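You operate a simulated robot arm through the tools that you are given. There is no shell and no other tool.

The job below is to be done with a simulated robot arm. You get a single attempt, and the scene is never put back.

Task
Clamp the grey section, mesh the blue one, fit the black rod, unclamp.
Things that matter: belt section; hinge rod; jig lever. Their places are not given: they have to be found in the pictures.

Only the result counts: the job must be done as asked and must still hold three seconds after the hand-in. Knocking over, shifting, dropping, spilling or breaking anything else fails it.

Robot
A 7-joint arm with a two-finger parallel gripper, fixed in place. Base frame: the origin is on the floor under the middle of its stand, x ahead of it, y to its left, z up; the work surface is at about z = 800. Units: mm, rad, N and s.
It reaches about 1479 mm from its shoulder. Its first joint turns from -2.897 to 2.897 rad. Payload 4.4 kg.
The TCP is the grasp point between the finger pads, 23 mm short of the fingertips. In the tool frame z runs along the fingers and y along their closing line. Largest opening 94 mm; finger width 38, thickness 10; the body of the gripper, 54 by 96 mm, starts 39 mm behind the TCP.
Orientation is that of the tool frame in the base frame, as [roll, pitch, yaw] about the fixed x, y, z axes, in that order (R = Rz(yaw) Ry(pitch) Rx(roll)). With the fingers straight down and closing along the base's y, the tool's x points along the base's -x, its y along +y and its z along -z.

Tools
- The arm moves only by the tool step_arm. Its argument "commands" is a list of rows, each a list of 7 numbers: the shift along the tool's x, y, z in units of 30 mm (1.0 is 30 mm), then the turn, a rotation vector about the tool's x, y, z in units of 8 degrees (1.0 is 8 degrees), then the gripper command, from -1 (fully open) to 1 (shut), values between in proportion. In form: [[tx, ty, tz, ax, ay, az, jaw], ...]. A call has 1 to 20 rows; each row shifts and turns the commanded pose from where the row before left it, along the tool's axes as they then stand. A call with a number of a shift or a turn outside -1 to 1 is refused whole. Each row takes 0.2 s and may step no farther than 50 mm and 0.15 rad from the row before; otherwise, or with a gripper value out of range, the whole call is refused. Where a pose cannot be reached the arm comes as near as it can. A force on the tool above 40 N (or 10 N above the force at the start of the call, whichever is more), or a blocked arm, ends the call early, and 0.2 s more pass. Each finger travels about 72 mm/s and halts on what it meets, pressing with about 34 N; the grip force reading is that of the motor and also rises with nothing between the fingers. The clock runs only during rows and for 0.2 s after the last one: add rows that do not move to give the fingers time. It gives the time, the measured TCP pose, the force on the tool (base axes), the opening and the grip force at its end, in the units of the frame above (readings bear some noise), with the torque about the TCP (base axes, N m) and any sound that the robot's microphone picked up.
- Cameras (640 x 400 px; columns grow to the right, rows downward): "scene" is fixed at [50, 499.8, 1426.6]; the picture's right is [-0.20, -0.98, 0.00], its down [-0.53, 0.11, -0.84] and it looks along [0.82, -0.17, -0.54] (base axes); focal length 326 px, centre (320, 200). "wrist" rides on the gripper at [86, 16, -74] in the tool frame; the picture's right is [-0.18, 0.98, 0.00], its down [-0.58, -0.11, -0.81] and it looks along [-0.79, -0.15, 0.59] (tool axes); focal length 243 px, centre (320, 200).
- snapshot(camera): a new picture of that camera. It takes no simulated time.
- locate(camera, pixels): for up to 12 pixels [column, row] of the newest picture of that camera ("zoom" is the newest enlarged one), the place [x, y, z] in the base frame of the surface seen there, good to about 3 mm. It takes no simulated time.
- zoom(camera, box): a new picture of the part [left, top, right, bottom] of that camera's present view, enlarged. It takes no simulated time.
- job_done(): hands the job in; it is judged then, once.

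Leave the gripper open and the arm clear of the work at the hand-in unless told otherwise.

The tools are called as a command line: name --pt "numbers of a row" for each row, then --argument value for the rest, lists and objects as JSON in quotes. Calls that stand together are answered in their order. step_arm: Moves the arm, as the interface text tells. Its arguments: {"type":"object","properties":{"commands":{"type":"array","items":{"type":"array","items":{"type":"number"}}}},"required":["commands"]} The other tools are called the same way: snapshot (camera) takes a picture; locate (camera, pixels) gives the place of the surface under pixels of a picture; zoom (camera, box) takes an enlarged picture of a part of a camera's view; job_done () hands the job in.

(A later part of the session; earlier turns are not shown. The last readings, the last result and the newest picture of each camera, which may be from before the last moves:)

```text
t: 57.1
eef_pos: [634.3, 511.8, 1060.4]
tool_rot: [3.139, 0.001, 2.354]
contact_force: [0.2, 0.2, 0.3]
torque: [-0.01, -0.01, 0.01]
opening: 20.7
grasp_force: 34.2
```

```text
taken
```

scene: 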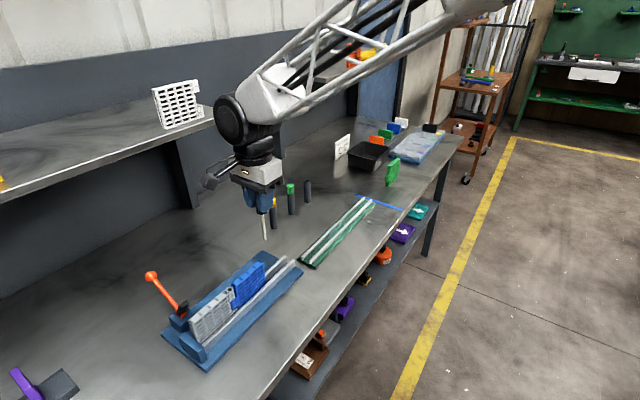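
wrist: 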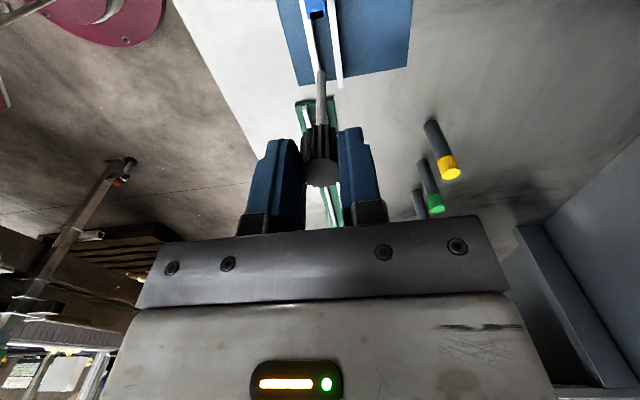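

Now at u = 86.6, v = 810.4. I'll go the remaining 116 mm.

step_arm --pt "0.9 0 0 0 0 0 0.75" --pt "0.9 0 0 0 0 0 0.75" --pt "0.9 0 0 0 0 0 0.75" --pt "0.9 0 0 0 0 0 0.75" --pt "0.26 0.013 0 0 0 0 0.75" --pt "0 0 0 0 0 0 0.75"

snapshot --camera "wrist"

zoom --camera "scene" --box '[190, 240, 270, 320]'

```text
t: 58.5
eef_pos: [552.8, 594.0, 1059.4]
tool_rot: [3.141, 0.002, 2.358]
contact_force: [0.6, -0.1, -0.2]
torque: [-0.02, -0.04, -0.03]
opening: 21.1
grasp_force: 34.2
```

```text
taken
```

wrist: 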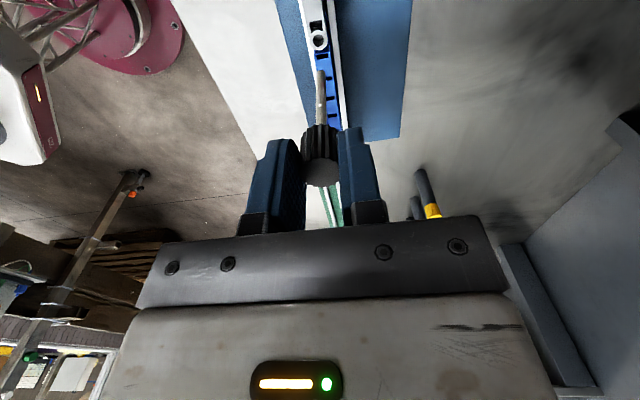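

```text
5.00 times, centred on (230, 280) of scene
```

zoom: 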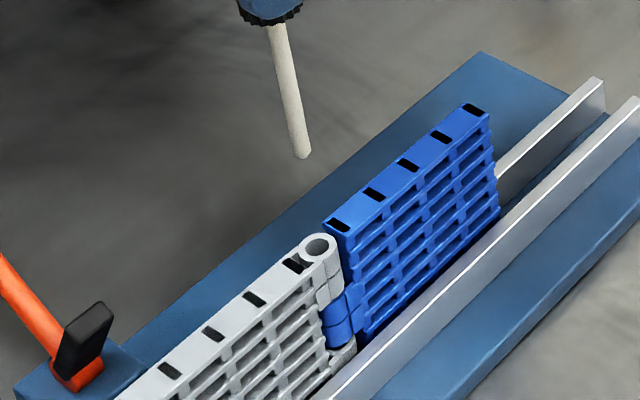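

The TCP is at u = -29.1, v = 810.9. I'll descend to about 1018, so the tip is about 10 mm above the eye, and check the alignment from both cameras.

step_arm --pt "0 0 0.6 0 0 0 0.75" --pt "0 0 0.5 0 0 0 0.75" --pt "0 0 0.25 0 0 0 0.75" --pt "0 0 0 0 0 0 0.75"

zoom --camera "wrist" --box '[270, 10, 370, 140]'

zoom --camera "scene" --box '[205, 250, 255, 310]'

```text
t: 59.5
eef_pos: [555.2, 594.0, 1020.1]
tool_rot: [3.14, 0.001, 2.355]
contact_force: [0.0, -0.4, 1.0]
torque: [0.02, 0.04, -0.02]
opening: 20.9
grasp_force: 33.8
```

```text
3.08 times, centred on (320, 75) of wrist
```

zoom: 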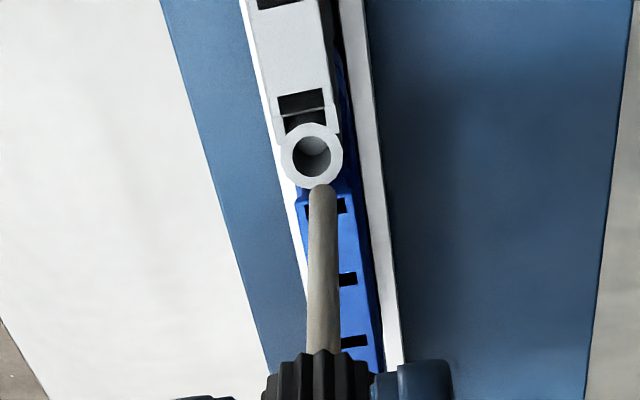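

```text
6.67 times, centred on (230, 280) of scene
```

zoom: 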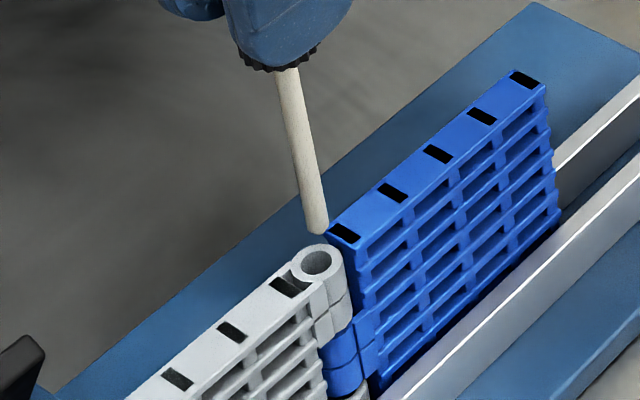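

The two views need reconciling, so I'll locate points on the rod tip and the eye in fresh zooms of each camera.

locate --camera "zoom" --pixels '[[316, 228], [315, 215], [310, 190], [303, 150], [295, 110], [288, 80], [296, 262], [338, 262], [318, 248], [316, 278], [345, 235]]'

zoom --camera "wrist" --box '[295, 45, 345, 95]'

```text
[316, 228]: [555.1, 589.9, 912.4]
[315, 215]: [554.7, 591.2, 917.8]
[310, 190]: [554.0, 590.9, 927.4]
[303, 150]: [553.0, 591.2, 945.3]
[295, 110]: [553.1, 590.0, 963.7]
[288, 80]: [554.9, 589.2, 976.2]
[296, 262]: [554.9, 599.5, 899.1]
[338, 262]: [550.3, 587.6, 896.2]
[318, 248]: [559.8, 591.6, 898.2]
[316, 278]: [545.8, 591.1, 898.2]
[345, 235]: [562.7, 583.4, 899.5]
```

```text
8.00 times, centred on (320, 70) of wrist
```

zoom: 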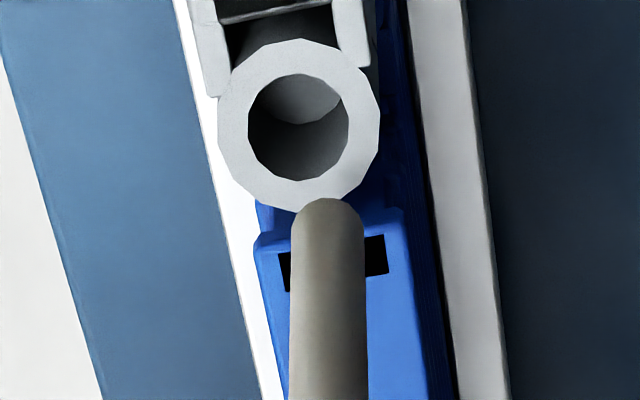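

Both views now agree: the rod axis sits about 3.8 mm toward +u and 2.2 mm toward +v of the eye, with the tip about 11 mm above it. I'll correct that and look again.

step_arm --pt "0.127 -0.073 0 0 0 0 0.75" --pt "0 0 0 0 0 0 0.75" --pt "0 0 0.1 0 0 0 0.75" --pt "0 0 0 0 0 0 0.75"

zoom --camera "wrist" --box '[295, 45, 345, 95]'

zoom --camera "scene" --box '[215, 270, 245, 305]'

```text
t: 60.5
eef_pos: [550.2, 596.9, 1015.7]
tool_rot: [3.14, 0.001, 2.356]
contact_force: [1.0, 0.9, -0.3]
torque: [0.01, 0.0, -0.03]
opening: 21.1
grasp_force: 33.7
```

```text
8.00 times, centred on (320, 70) of wrist
```

zoom: 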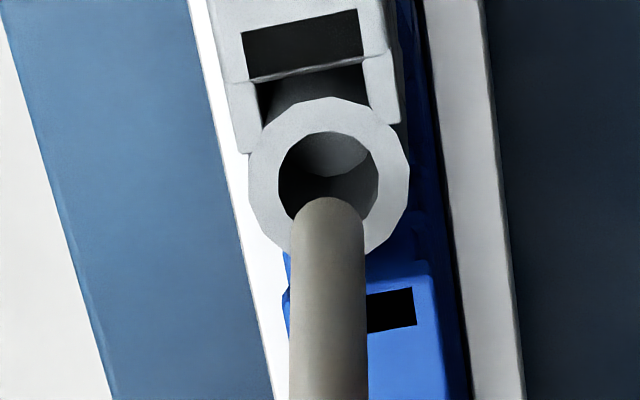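

```text
11.43 times, centred on (230, 288) of scene
```

zoom: 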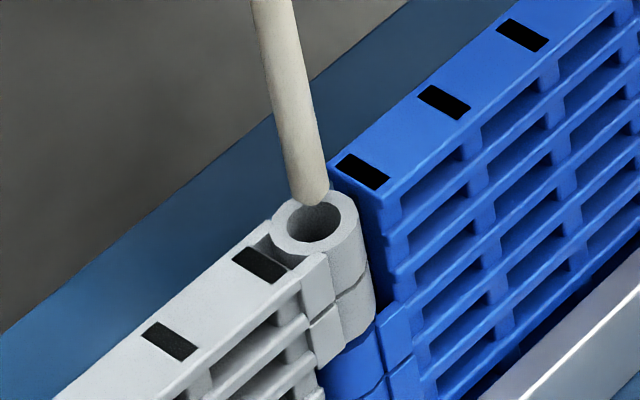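

The rod is now centred over the hole across the channel. I'll check the along-channel position with locate on this scene zoom.

locate --camera "zoom" --pixels '[[312, 198], [308, 175], [301, 140], [293, 100], [285, 60], [277, 20], [275, 235], [356, 235], [352, 215], [315, 262], [335, 258], [295, 258]]'

```text
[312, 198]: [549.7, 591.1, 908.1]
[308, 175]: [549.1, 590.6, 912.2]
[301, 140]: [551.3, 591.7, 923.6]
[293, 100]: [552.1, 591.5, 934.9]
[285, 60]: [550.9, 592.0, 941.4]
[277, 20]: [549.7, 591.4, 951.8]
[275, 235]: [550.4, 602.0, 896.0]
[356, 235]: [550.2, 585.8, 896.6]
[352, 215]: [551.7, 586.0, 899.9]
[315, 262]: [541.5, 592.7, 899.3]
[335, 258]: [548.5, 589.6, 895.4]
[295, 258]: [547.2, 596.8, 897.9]
```

Within error, the rod may still be about 1 mm toward +u. I'll shift 0.8 mm and then lower slowly in 2–3 mm steps, watching the force.

step_arm --pt "0.027 0 0 0 0 0 0.75" --pt "0 0 0.1 0 0 0 0.75" --pt "0 0 0.1 0 0 0 0.75" --pt "0 0 0.1 0 0 0 0.75" --pt "0 0 0 0 0 0 0.75"

zoom --camera "wrist" --box '[295, 45, 345, 95]'

zoom --camera "scene" --box '[215, 270, 245, 305]'

```text
t: 61.7
eef_pos: [548.6, 596.6, 1006.6]
tool_rot: [3.139, 0.001, 2.357]
contact_force: [-0.4, -0.7, -0.2]
torque: [0.0, 0.02, 0.02]
opening: 21.0
grasp_force: 34.3
```

```text
8.00 times, centred on (320, 70) of wrist
```

zoom: 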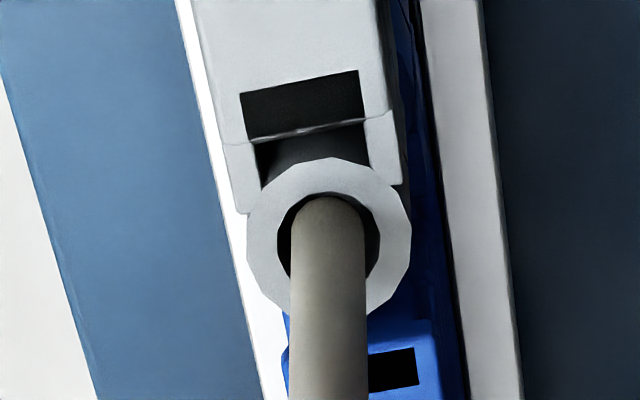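

```text
11.43 times, centred on (230, 288) of scene
```

zoom: 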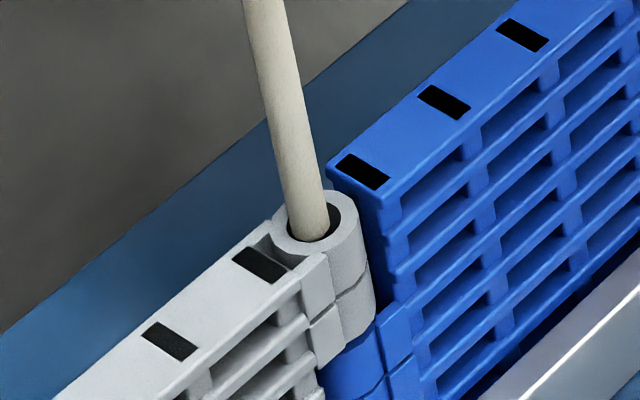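

The tip is entering the hole. I'll keep lowering in small steps and watch the contact force.

step_arm --pt "0 0 0.08 0 0 0 0.75" --pt "0 0 0.08 0 0 0 0.75" --pt "0 0 0.08 0 0 0 0.75" --pt "0 0 0 0 0 0 0.75"

zoom --camera "wrist" --box '[295, 45, 345, 95]'

zoom --camera "scene" --box '[215, 270, 245, 305]'

```text
t: 62.7
eef_pos: [550.0, 597.3, 999.5]
tool_rot: [3.139, 0.003, 2.356]
contact_force: [0.0, -0.4, -0.4]
torque: [0.03, -0.01, 0.0]
opening: 20.9
grasp_force: 33.9
```

```text
8.00 times, centred on (320, 70) of wrist
```

zoom: 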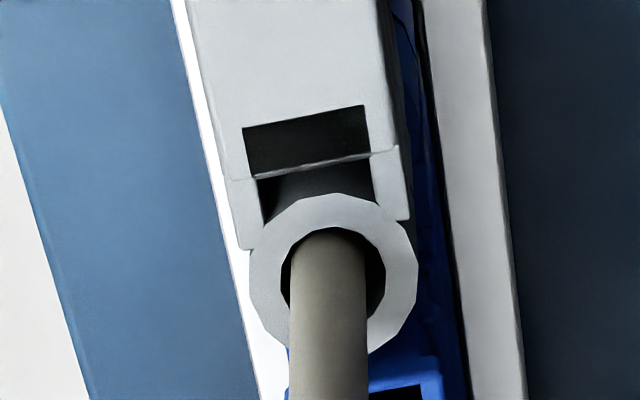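

```text
11.43 times, centred on (230, 288) of scene
```

zoom: 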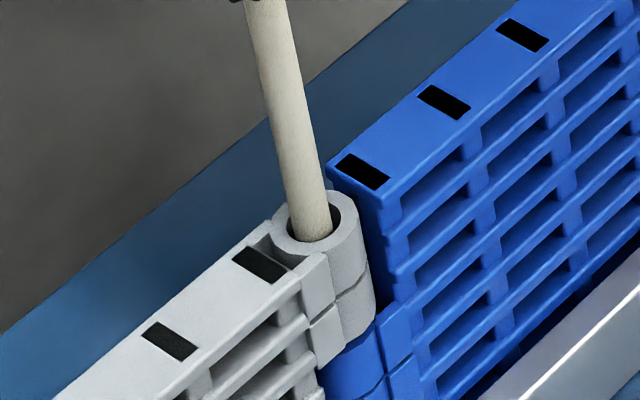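

It's going in with no force, 0.5 mm off-centre sideways. I'll correct by 0.4 mm and continue.

step_arm --pt "0 0.013 0.06 0 0 0 0.75" --pt "0 0 0.08 0 0 0 0.75" --pt "0 0 0.08 0 0 0 0.75" --pt "0 0 0.08 0 0 0 0.75" --pt "0 0 0 0 0 0 0.75"

zoom --camera "wrist" --box '[295, 45, 345, 95]'

zoom --camera "scene" --box '[215, 265, 245, 305]'

```text
t: 63.9
eef_pos: [550.2, 597.7, 992.0]
tool_rot: [3.141, 0.003, 2.357]
contact_force: [0.0, -0.4, -1.0]
torque: [-0.01, 0.0, -0.02]
opening: 20.9
grasp_force: 34.1
```

```text
8.00 times, centred on (320, 70) of wrist
```

zoom: 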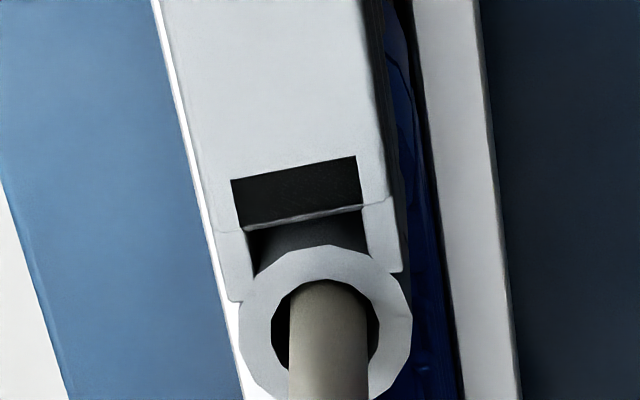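

```text
10.00 times, centred on (230, 285) of scene
```

zoom: 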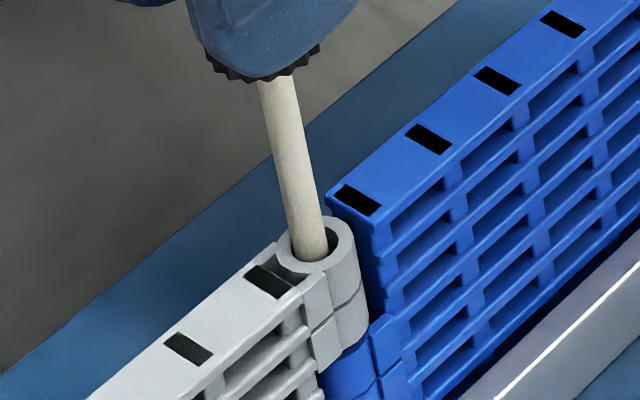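

The tip is already below z ≈ 885 without resistance, so the hole is open. The rod looks slightly toward -u of the hole centre, so I'll shift back 0.8 mm and continue down toward the blue eye.

step_arm --pt "-0.027 0 0.03 0 0 0 0.75" --pt "0 0 0.08 0 0 0 0.75" --pt "0 0 0.08 0 0 0 0.75" --pt "0 0 0.08 0 0 0 0.75" --pt "0 0 0.08 0 0 0 0.75" --pt "0 0 0 0 0 0 0.75"

zoom --camera "scene" --box '[215, 265, 245, 305]'

zoom --camera "wrist" --box '[290, 50, 350, 120]'

```text
t: 65.3
eef_pos: [549.7, 595.3, 981.6]
tool_rot: [3.14, 0.001, 2.357]
contact_force: [-0.6, 0.4, -1.1]
torque: [-0.03, -0.01, 0.05]
opening: 21.1
grasp_force: 33.9
```

```text
10.00 times, centred on (230, 285) of scene
```

zoom: 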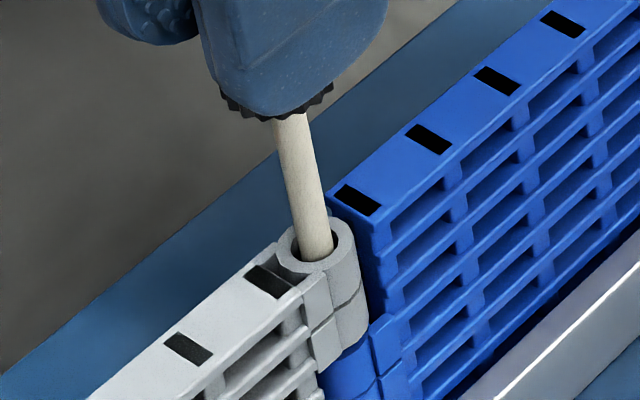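

```text
5.71 times, centred on (320, 85) of wrist
```

zoom: 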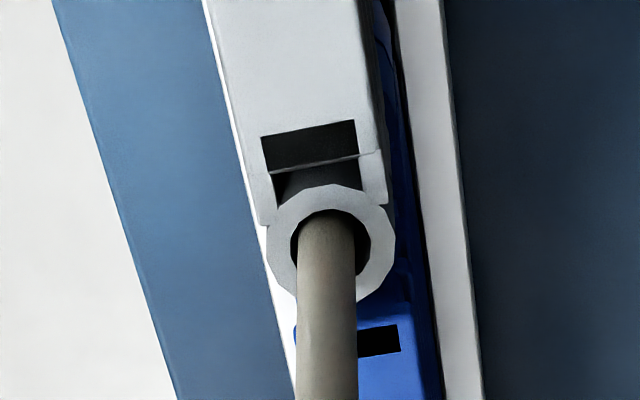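

The rod is centred well and the tip is at about z = 871, just at the blue eye. I'll go on in 2 mm steps with a small sideways correction, watching the force.

step_arm --pt "0 0.013 0.06 0 0 0 0.75" --pt "0 0 0.06 0 0 0 0.75" --pt "0 0 0.06 0 0 0 0.75" --pt "0 0 0 0 0 0 0.75"

```text
t: 66.3
eef_pos: [550.4, 595.7, 974.9]
tool_rot: [3.14, 0.002, 2.355]
contact_force: [-0.4, -0.1, -0.2]
torque: [0.02, 0.01, -0.01]
opening: 21.2
grasp_force: 33.8
```

No force, and the tip is inside the blue eye's top. I'll continue.

step_arm --pt "0 0 0.08 0 0 0 0.75" --pt "0 0 0.08 0 0 0 0.75" --pt "0 0 0.08 0 0 0 0.75" --pt "0 0 0.08 0 0 0 0.75" --pt "0 0 0 0 0 0 0.75"

zoom --camera "scene" --box '[215, 265, 245, 305]'

zoom --camera "wrist" --box '[290, 50, 350, 120]'

```text
t: 67.5
eef_pos: [550.6, 597.3, 965.2]
tool_rot: [3.139, 0.0, 2.356]
contact_force: [0.3, 0.0, -0.3]
torque: [0.0, -0.04, 0.01]
opening: 20.9
grasp_force: 33.9
```

```text
10.00 times, centred on (230, 285) of scene
```

zoom: 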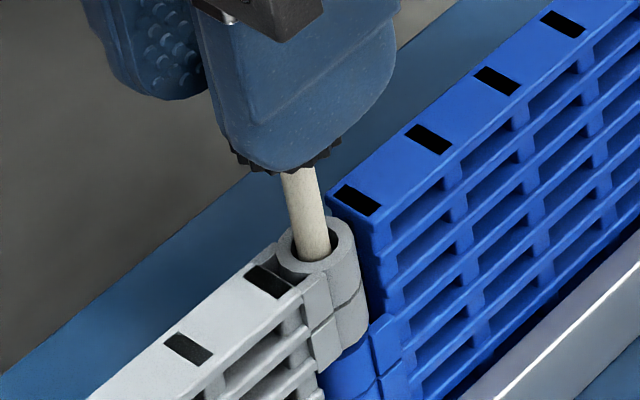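

```text
5.71 times, centred on (320, 85) of wrist
```

zoom: 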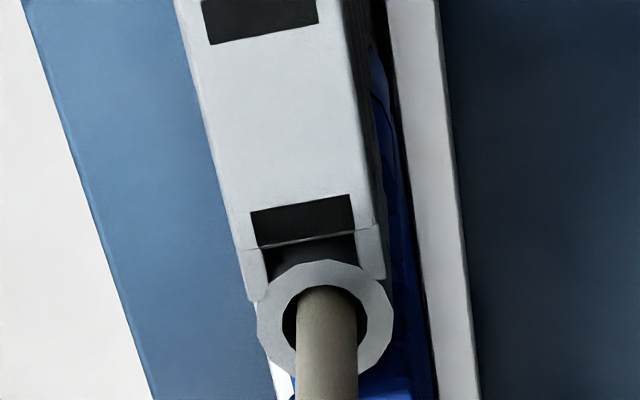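

The tip is at about z = 854 with no force and the rod is centred. I'll keep lowering.

step_arm --pt "0 0 0.09 0 0 0 0.75" --pt "0 0 0.09 0 0 0 0.75" --pt "0 0 0.09 0 0 0 0.75" --pt "0 0 0.09 0 0 0 0.75" --pt "0 0 0.07 0 0 0 0.75" --pt "0 0 0.07 0 0 0 0.75" --pt "0 0 0 0 0 0 0.75"

zoom --camera "scene" --box '[215, 265, 245, 315]'

```text
t: 69.1
eef_pos: [549.9, 596.3, 950.6]
tool_rot: [3.14, 0.003, 2.357]
contact_force: [0.8, -0.6, 0.0]
torque: [-0.01, 0.02, 0.0]
opening: 21.1
grasp_force: 33.9
```

```text
8.00 times, centred on (230, 290) of scene
```

zoom: 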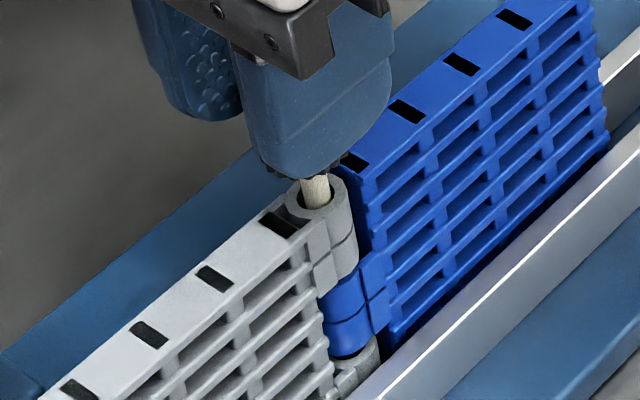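

The tip is at about z = 840, at the lower grey eye. I'll continue in 2 mm steps.

step_arm --pt "0 0 0.06 0 0 0 0.75" --pt "0 0 0.06 0 0 0 0.75" --pt "0 0 0.06 0 0 0 0.75" --pt "0 0 0.06 0 0 0 0.75" --pt "0 0 0.06 0 0 0 0.75" --pt "0 0 0 0 0 0 0.75"

```text
t: 70.5
eef_pos: [550.8, 595.7, 942.0]
tool_rot: [3.14, 0.001, 2.355]
contact_force: [-0.7, -0.6, -0.6]
torque: [0.03, -0.02, -0.05]
opening: 20.7
grasp_force: 34.4
```

Still no resistance at TCP z = 942, with the tip inside the lower eye. I'll continue toward seating the cap.

step_arm --pt "0 0 0.08 0 0 0 0.75" --pt "0 0 0.08 0 0 0 0.75" --pt "0 0 0.08 0 0 0 0.75" --pt "0 0 0.08 0 0 0 0.75" --pt "0 0 0 0 0 0 0.75"

zoom --camera "scene" --box '[215, 265, 245, 315]'

snapshot --camera "wrist"

```text
t: 71.7
eef_pos: [551.5, 596.3, 933.6]
tool_rot: [3.138, 0.003, 2.357]
contact_force: [0.0, 1.7, 16.5]
torque: [0.08, 0.04, 0.02]
opening: 21.0
grasp_force: 34.0
```

```text
8.00 times, centred on (230, 290) of scene
```

zoom: 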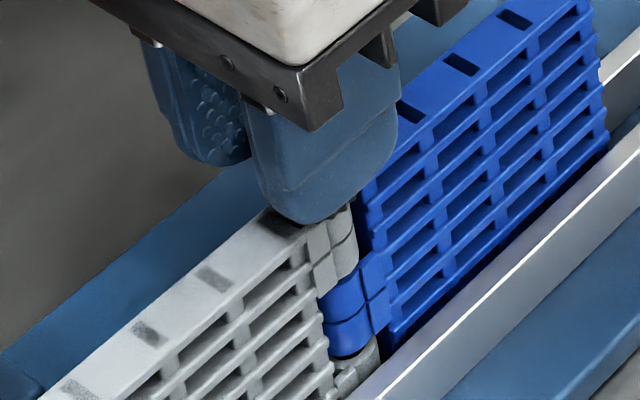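

```text
taken
```

wrist: 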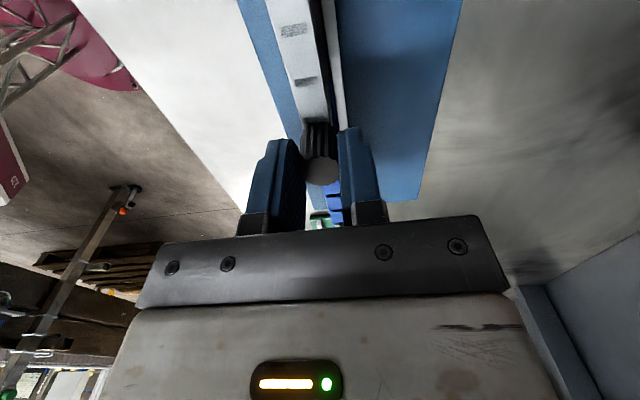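

An upward force of 16.5 N appeared at TCP z = 933.6. I'll zoom in to see whether the cap is seated on the eye.

zoom --camera "wrist" --box '[270, 90, 370, 200]'

zoom --camera "scene" --box '[220, 280, 240, 305]'

```text
3.64 times, centred on (320, 145) of wrist
```

zoom: 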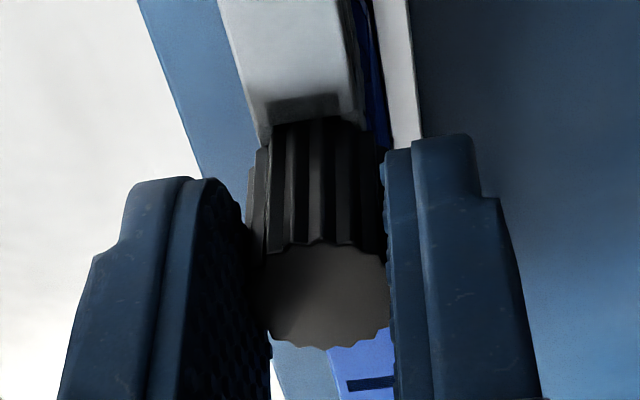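

```text
16.00 times, centred on (230, 292) of scene
```

zoom: 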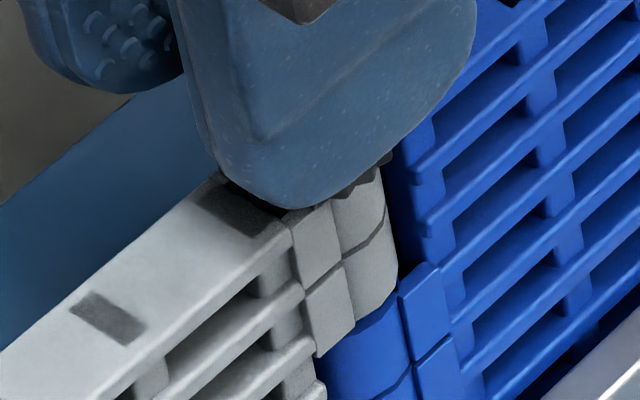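

The cap (about 26 mm tall) now sits on top of the grey eye, so the 16 N is seating contact. I'll release the cap, lift straight up and look.

step_arm --pt "0 0 0 0 0 0 0.5" --pt "0 0 0 0 0 0 0.2" --pt "0 0 0 0 0 0 -0.06" --pt "0 0 0 0 0 0 -0.06" --pt "0 0 -0.6 0 0 0 -0.06" --pt "0 0 -1 0 0 0 -0.06" --pt "0 0 -1 0 0 0 -0.06"

zoom --camera "scene" --box '[190, 240, 280, 330]'

snapshot --camera "wrist"

```text
t: 73.3
eef_pos: [550.6, 594.8, 1008.3]
tool_rot: [3.14, 0.002, 2.356]
contact_force: [0.2, -0.1, -0.4]
torque: [0.01, 0.02, 0.01]
opening: 50.0
grasp_force: 0.1
```

```text
4.44 times, centred on (235, 285) of scene
```

zoom: 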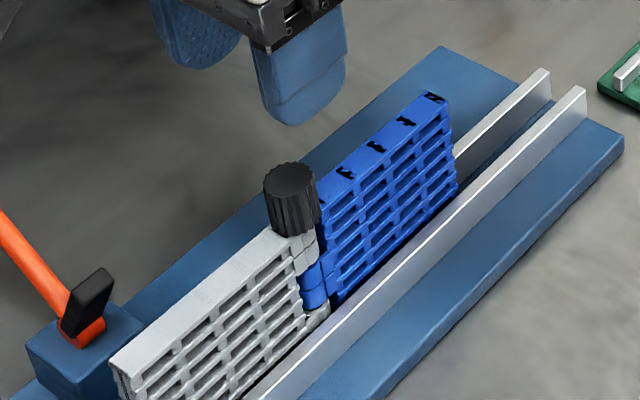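

```text
taken
```

wrist: 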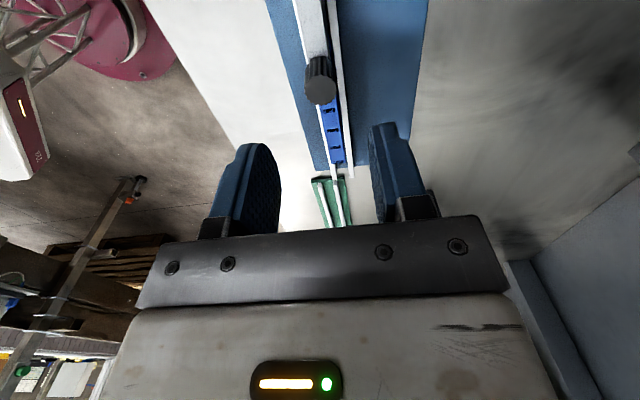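

The rod stands in the hinge with its cap on the eye. I'll zoom in to check it is fully seated.

zoom --camera "scene" --box '[215, 268, 245, 310]'

locate --camera "zoom" --pixels '[[309, 65], [285, 65], [335, 65], [309, 100], [309, 150], [340, 190], [300, 60]]'

zoom --camera "wrist" --box '[280, 30, 360, 130]'

```text
9.52 times, centred on (230, 289) of scene
```

zoom: 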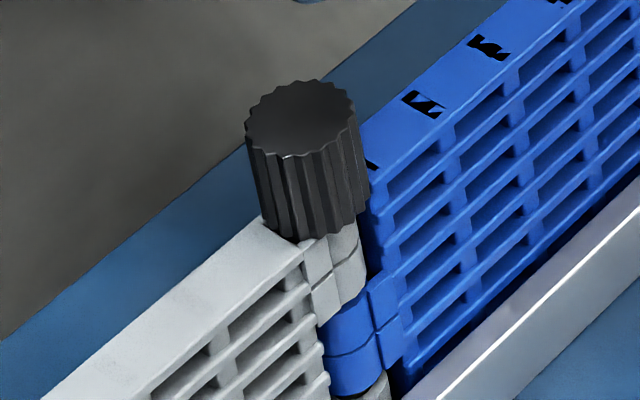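

```text
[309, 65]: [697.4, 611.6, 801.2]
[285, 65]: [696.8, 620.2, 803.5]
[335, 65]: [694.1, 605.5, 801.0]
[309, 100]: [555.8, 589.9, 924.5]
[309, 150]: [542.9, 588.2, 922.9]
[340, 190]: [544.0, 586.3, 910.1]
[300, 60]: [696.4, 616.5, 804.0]
```

```text
4.00 times, centred on (320, 80) of wrist
```

zoom: 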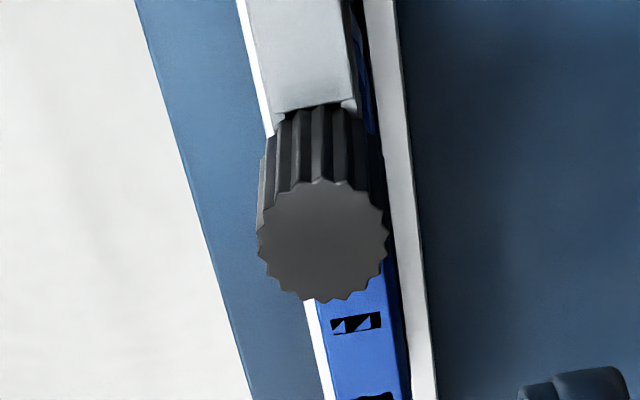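

The cap's top is at z ≈ 924.5, so with its 26 mm height its underside is at the eye top (898) and it is fully seated. Now I'll unclamp: move to above the lever and turn the gripper -90° to grip the ball along the pivot axis again.

step_arm --pt "0 0 -0.7 0 0 0 -0.06" --pt "0.6 0.825 0 0 0 0 -0.5" --pt "0.6 0.825 0 0 0 0 -1" --pt "0.6 0.825 0 0 0 0 -1" --pt "0.63 0.825 0 0 0 0 -1" --pt "0 0 0 0 0 -0.9375 -1" --pt "0 0 0 0 0 -0.9375 -1" --pt "0 0 0 0 0 -0.9375 -1" --pt "0 0 0 0 0 -0.9375 -1" --pt "0 0 0 0 0 -0.9375 -1" --pt "0 0 0 0 0 -0.9375 -1" --pt "0 0 0 0 0 -0.9375 -1" --pt "0 0 0 0 0 -0.9375 -1" --pt "0 0 0 0 0 -0.9375 -1" --pt "0 0 0 0 0 -0.9375 -1" --pt "0 0 0 0 0 -0.9375 -1" --pt "0 0 0 0 0 -0.9375 -1"

snapshot --camera "wrist"

snapshot --camera "scene"

```text
t: 76.9
eef_pos: [567.7, 718.7, 1031.1]
tool_rot: [-3.139, 0.001, -2.353]
contact_force: [0.6, -0.2, -0.9]
torque: [0.01, 0.01, 0.0]
opening: 93.9
grasp_force: 0.0
```

```text
taken
```

wrist: 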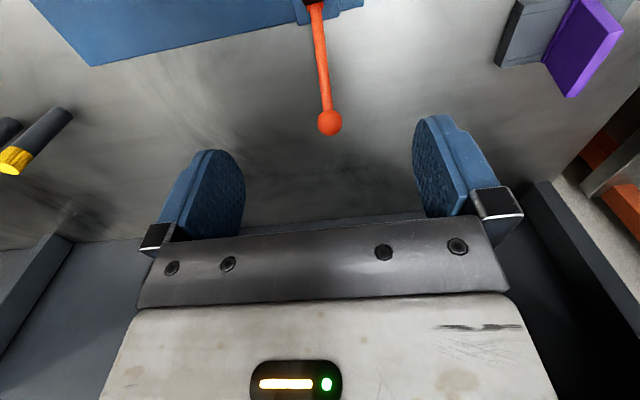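

```text
taken
```

scene: 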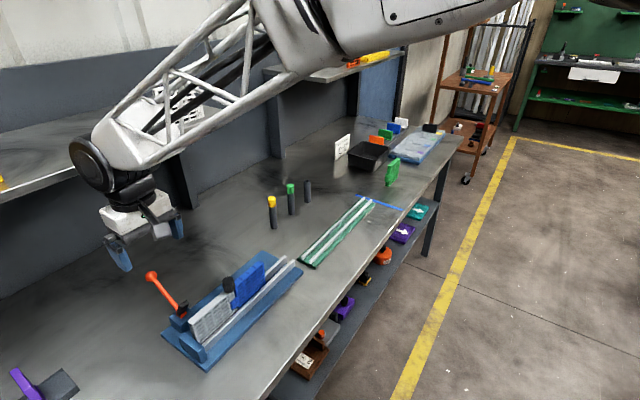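

The view is the same as when I left it. The knob is at (329,122), about 2.6 mm off in the closing direction. I'll tilt 15° as before and approach part way along the earlier withdrawal path.

step_arm --pt "0 -0.087 0 0 -0.98 0 -1" --pt "-0.5 0 0.3 0 -0.9 0 -1" --pt "-0.5 0 0.5 0 0 0 -1" --pt "0 0 1 0 0 0 -1" --pt "0 0 1 0 0 0 -1" --pt "0 0 0 0 0 0 -1"

snapshot --camera "wrist"

snapshot --camera "scene"

```text
t: 78.3
eef_pos: [605.4, 750.8, 954.3]
tool_rot: [-3.141, 0.266, -2.356]
contact_force: [0.4, 0.0, -0.2]
torque: [0.0, -0.03, -0.01]
opening: 94.0
grasp_force: 0.0
```

```text
taken
```

wrist: 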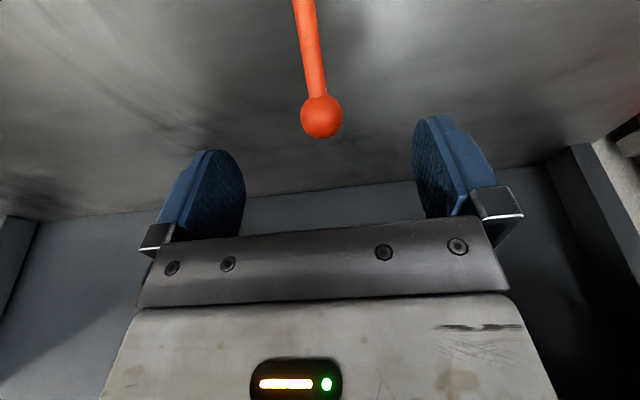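

```text
taken
```

scene: 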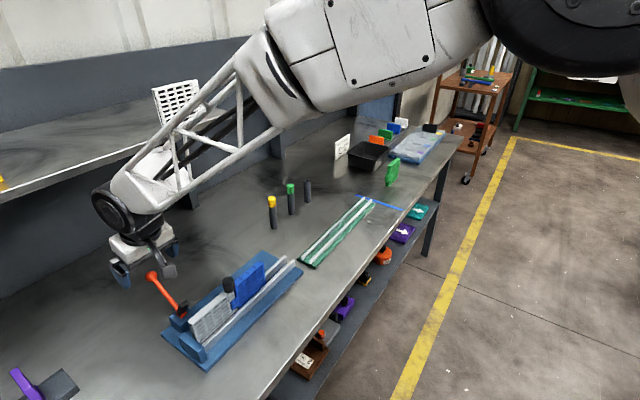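

The knob is at (321,116), well centred. By the geometry it's 51 mm ahead along the tool axis, so I'll advance that far.

step_arm --pt "0.03 0.01 0.85 0 0 0 -1" --pt "0.026 0.01 0.6 0 0 0 -1" --pt "0 0 0.25 0 0 0 -1" --pt "0 0 0 0 0 0 -1"

snapshot --camera "wrist"

```text
t: 79.3
eef_pos: [613.3, 759.9, 906.1]
tool_rot: [-3.14, 0.264, -2.356]
contact_force: [-0.3, 0.7, 0.3]
torque: [-0.02, 0.04, 0.0]
opening: 93.8
grasp_force: 0.1
```

```text
taken
```

wrist: 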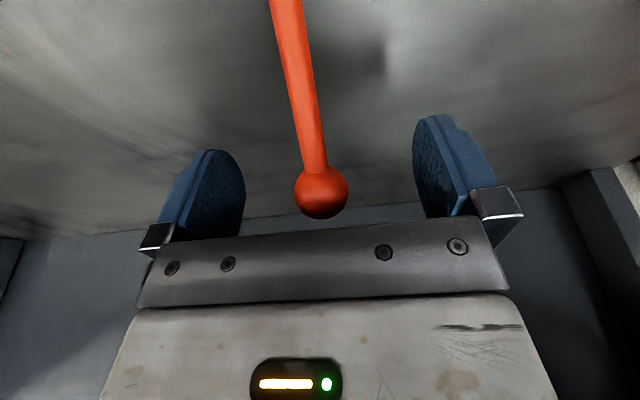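

The knob is slightly nearer the palm than the TCP, so the lever rests at about 52–55°. I'll shift by 3.7 mm in x and -7 mm in z to centre it, then close on it.

step_arm --pt "0.12 0.02 -0.22 0 0 0 -1" --pt "0 0 0 0 0 0 -0.3" --pt "0 0 0 0 0 0 0.3" --pt "0 0 0 0 0 0 0.5" --pt "0 0 0 0 0 0 0.7" --pt "0 0 0 0 0 0 0.7"

snapshot --camera "wrist"

```text
t: 80.7
eef_pos: [609.4, 757.0, 910.4]
tool_rot: [-3.14, 0.265, -2.357]
contact_force: [-10.7, 10.4, -0.7]
torque: [-0.03, 0.03, -0.01]
opening: 21.8
grasp_force: 44.8
```

```text
taken
```

wrist: 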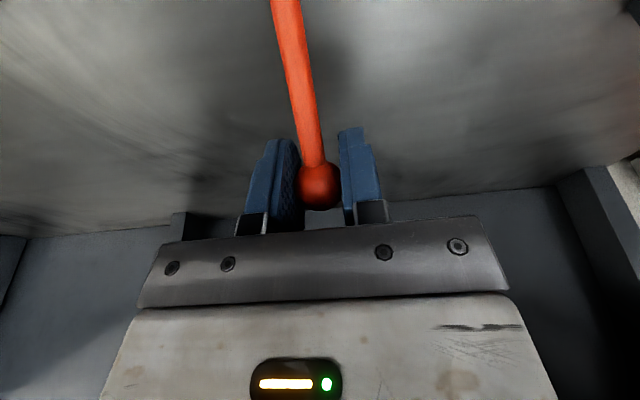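

Gripped with the lever at about 53°. I'll swing it back along the same arc toward the section, first to 25°.

step_arm --pt "0.069 0.015 -0.178 0 0 0 0.7" --pt "0.129 0 -0.249 0 0 0 0.7" --pt "0.149 0 -0.238 0 0 0 0.7" --pt "0.173 0 -0.227 0 0 0 0.7" --pt "0.189 0 -0.207 0 0 0 0.7" --pt "0.207 0 -0.191 0 0 0 0.7"

zoom --camera "scene" --box '[120, 210, 300, 370]'

```text
t: 82.1
eef_pos: [584.6, 731.3, 943.2]
tool_rot: [-3.139, 0.266, -2.356]
contact_force: [-0.8, 13.7, -11.4]
torque: [0.97, -0.95, -0.01]
opening: 21.9
grasp_force: 45.6
```

```text
2.50 times, centred on (210, 290) of scene
```

zoom: 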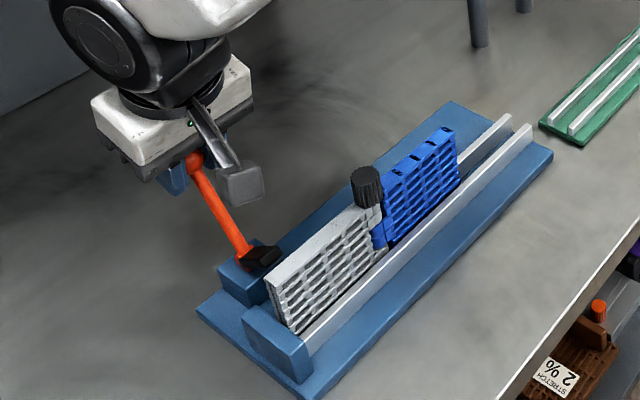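

The lever is at 25° and following well. I'll continue to 0°.

step_arm --pt "0.223 0.012 -0.15 0 0 0 0.7" --pt "0.238 0 -0.145 0 0 0 0.7" --pt "0.251 0 -0.125 0 0 0 0.7" --pt "0.257 0 -0.108 0 0 0 0.7" --pt "0.27 0 -0.088 0 0 0 0.7"

```text
t: 83.3
eef_pos: [553.9, 703.0, 952.3]
tool_rot: [-3.141, 0.265, -2.357]
contact_force: [-6.2, 24.6, 10.5]
torque: [0.92, -0.78, 0.02]
opening: 22.2
grasp_force: 45.5
```

At about 0°. I'll finish the last 10° to the open stop in small steps, easing the sideways load.

step_arm --pt "0.2 0.015 -0.06 0 0 0 0.7" --pt "0.18 0.005 -0.04 0 0 0 0.7" --pt "0.1 0 -0.015 0 0 0 0.7"

zoom --camera "scene" --box '[120, 210, 300, 370]'

snapshot --camera "wrist"

```text
t: 84.1
eef_pos: [543.8, 692.1, 949.9]
tool_rot: [-3.139, 0.267, -2.356]
contact_force: [-5.6, 20.3, 19.1]
torque: [0.93, -0.83, 0.0]
opening: 21.8
grasp_force: 45.4
```

```text
2.50 times, centred on (210, 290) of scene
```

zoom: 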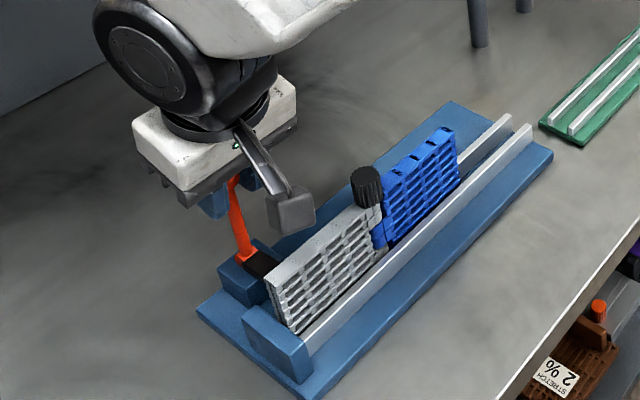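

```text
taken
```

wrist: 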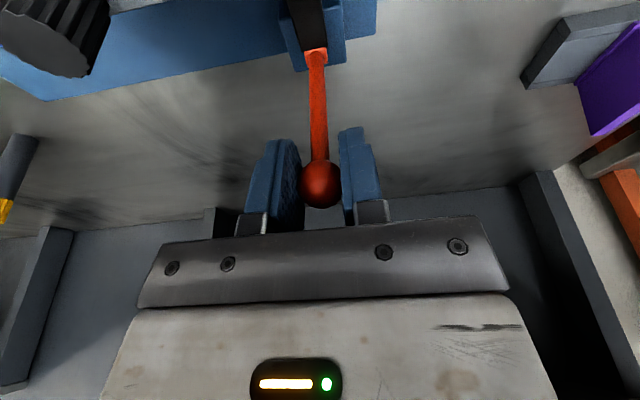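

The lever is at about -8.6°, against the starting -10.8°. I'll press on about 4 mm until it meets its open stop.

step_arm --pt "0.092 0.008 -0.045 0 0 0 0.7" --pt "0.06 0 -0.01 0 0 0 0.7" --pt "0 0 0 0 0 0 0.7"

```text
t: 84.9
eef_pos: [539.9, 688.0, 949.4]
tool_rot: [-3.141, 0.265, -2.355]
contact_force: [-1.5, 12.5, 8.6]
torque: [0.65, -0.65, 0.02]
opening: 22.1
grasp_force: 44.9
```

It's back at the starting position (v = 868). One more 2 mm nudge will confirm the stop.

step_arm --pt "0.05 0 -0.005 0 0 0 0.7" --pt "0.05 0 -0.005 0 0 0 0.7" --pt "0 0 0 0 0 0 0.7"

```text
t: 85.7
eef_pos: [539.1, 687.1, 948.4]
tool_rot: [-3.14, 0.263, -2.354]
contact_force: [6.3, 7.1, -0.3]
torque: [0.68, -0.69, 0.0]
opening: 21.8
grasp_force: 45.3
```

step_arm --pt "0.05 0 0.0 0 0 0 0.7" --pt "0.03 0 0.0 0 0 0 0.7" --pt "0 0 0 0 0 0 0.7"

```text
t: 86.5
eef_pos: [537.0, 685.4, 948.9]
tool_rot: [-3.14, 0.263, -2.357]
contact_force: [18.0, -4.3, -0.1]
torque: [0.73, -0.76, -0.03]
opening: 21.9
grasp_force: 45.3
```

The force isn't rising much. I'll check the pictures to compare the lever with its starting angle.

snapshot --camera "wrist"

zoom --camera "scene" --box '[160, 270, 215, 335]'

```text
taken
```

wrist: 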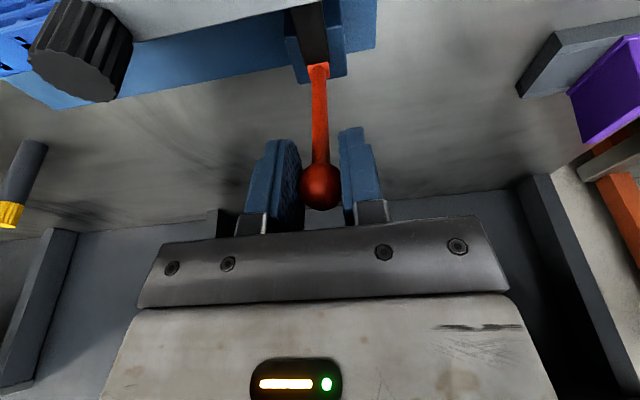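

```text
6.15 times, centred on (188, 302) of scene
```

zoom: 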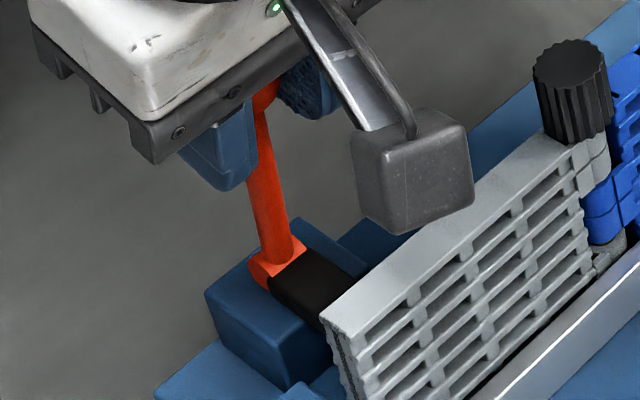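

The bar is level and the lever stem matches its starting angle or is a touch beyond, so the clamp is back at the open stop. I'll release the knob and withdraw up along the tool axis.

step_arm --pt "0 0 0 0 0 0 0.3" --pt "0 0 0 0 0 0 -0.5" --pt "0 0 0 0 0 0 -1" --pt "0 0 0 0 0 0 -1" --pt "0 0 -0.6 0 0 0 -1" --pt "0 0 -1 0 0 0 -1" --pt "0 0 -1 0 0 0 -1"

zoom --camera "scene" --box '[160, 270, 215, 335]'

snapshot --camera "wrist"

snapshot --camera "scene"

```text
t: 88.1
eef_pos: [522.8, 671.2, 1023.0]
tool_rot: [-3.139, 0.263, -2.358]
contact_force: [0.6, 0.2, -0.5]
torque: [0.02, 0.0, 0.0]
opening: 93.9
grasp_force: 0.1
```

```text
6.15 times, centred on (188, 302) of scene
```

zoom: 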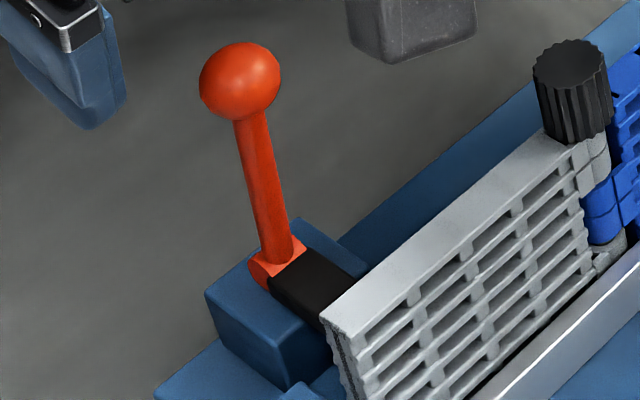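

```text
taken
```

wrist: 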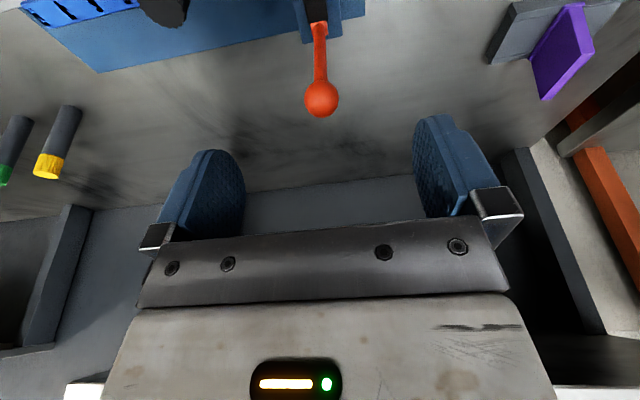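

```text
taken
```

scene: 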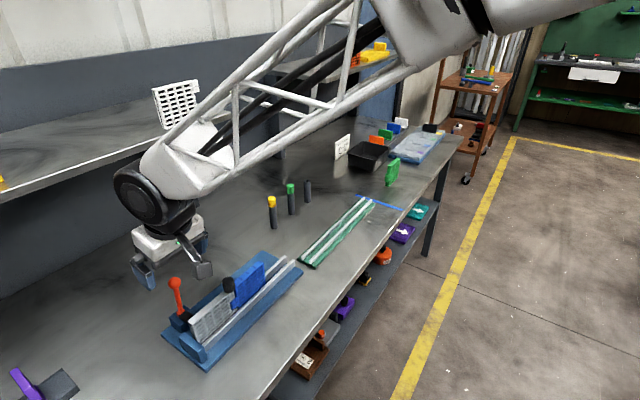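

The lever is back up with the bar level, but the knob shows at (239,82) against (243,83) at the start, about 1 mm short. To be sure it's fully on the open stop, I'll give it a gentle push from the outside with closed fingers. First I'll straighten the tool and move above and behind the knob.

step_arm --pt "0 0 -0.3 0 0.9 0 -1" --pt "0 0 0 0 0.98 0 0" --pt "-0.75 0 0 0 0 0 1" --pt "-0.75 0 0 0 0 0 1" --pt "-0.6 0 0 0 0 0 1" --pt "0 0 0 0 0 0 1" --pt "0 0 0 0 0 0 1"

snapshot --camera "wrist"

snapshot --camera "scene"

```text
t: 89.7
eef_pos: [566.1, 714.9, 1032.1]
tool_rot: [-3.14, 0.002, -2.356]
contact_force: [-1.2, 0.3, -0.2]
torque: [0.01, 0.0, 0.0]
opening: 0.0
grasp_force: 34.1
```

```text
taken
```

wrist: 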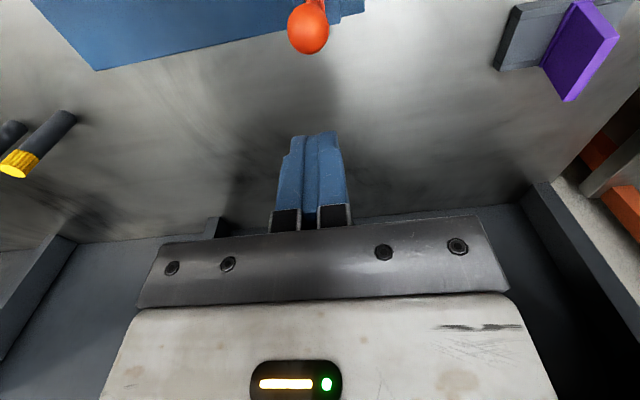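

```text
taken
```

scene: 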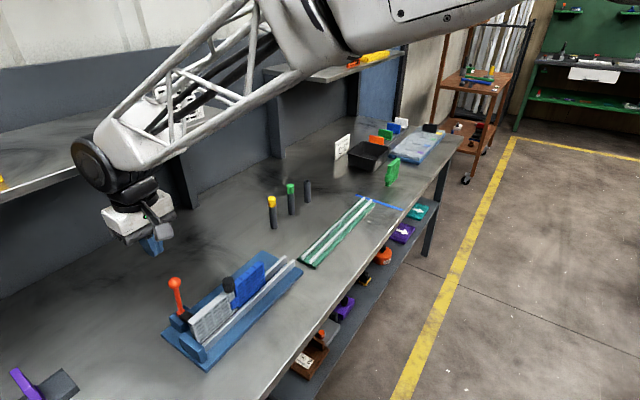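

The knob is at v ≈ 869 and my closed fingers are at v ≈ 906, with about 6 mm to spare. I'll back off 3 mm more and descend to knob height.

step_arm --pt "-0.1 0 0.3 0 0 0 1" --pt "0 0 0.9 0 0 0 1" --pt "0 0 0.9 0 0 0 1" --pt "0 0 0.6 0 0 0 1" --pt "0 0 0 0 0 0 1"

snapshot --camera "wrist"

```text
t: 90.9
eef_pos: [566.9, 716.0, 951.7]
tool_rot: [-3.141, 0.002, -2.357]
contact_force: [0.5, 0.4, 0.4]
torque: [-0.02, -0.03, -0.02]
opening: 0.2
grasp_force: 33.7
```

```text
taken
```

wrist: 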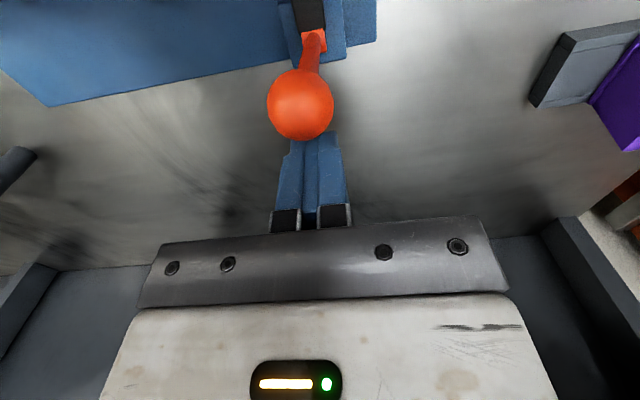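

Now a gentle push toward the section (tool +x) until contact, in small steps.

step_arm --pt "0.15 0 0 0 0 0 1" --pt "0.1 0 0 0 0 0 1" --pt "0.07 0 0 0 0 0 1" --pt "0 0 0 0 0 0 1"

```text
t: 91.9
eef_pos: [561.5, 709.6, 951.7]
tool_rot: [-3.139, 0.001, -2.356]
contact_force: [6.2, 5.3, -0.5]
torque: [-0.03, 0.0, 0.04]
opening: 0.0
grasp_force: 34.0
```

Contact at about 8 N. I'll push 2–3 mm more.

step_arm --pt "0.04 0 0 0 0 0 1" --pt "0.04 0 0 0 0 0 1" --pt "0 0 0 0 0 0 1"

```text
t: 92.7
eef_pos: [560.1, 708.3, 951.4]
tool_rot: [-3.138, 0.003, -2.355]
contact_force: [31.7, 25.0, 1.7]
torque: [0.09, -0.02, 0.07]
opening: 0.0
grasp_force: 34.0
```

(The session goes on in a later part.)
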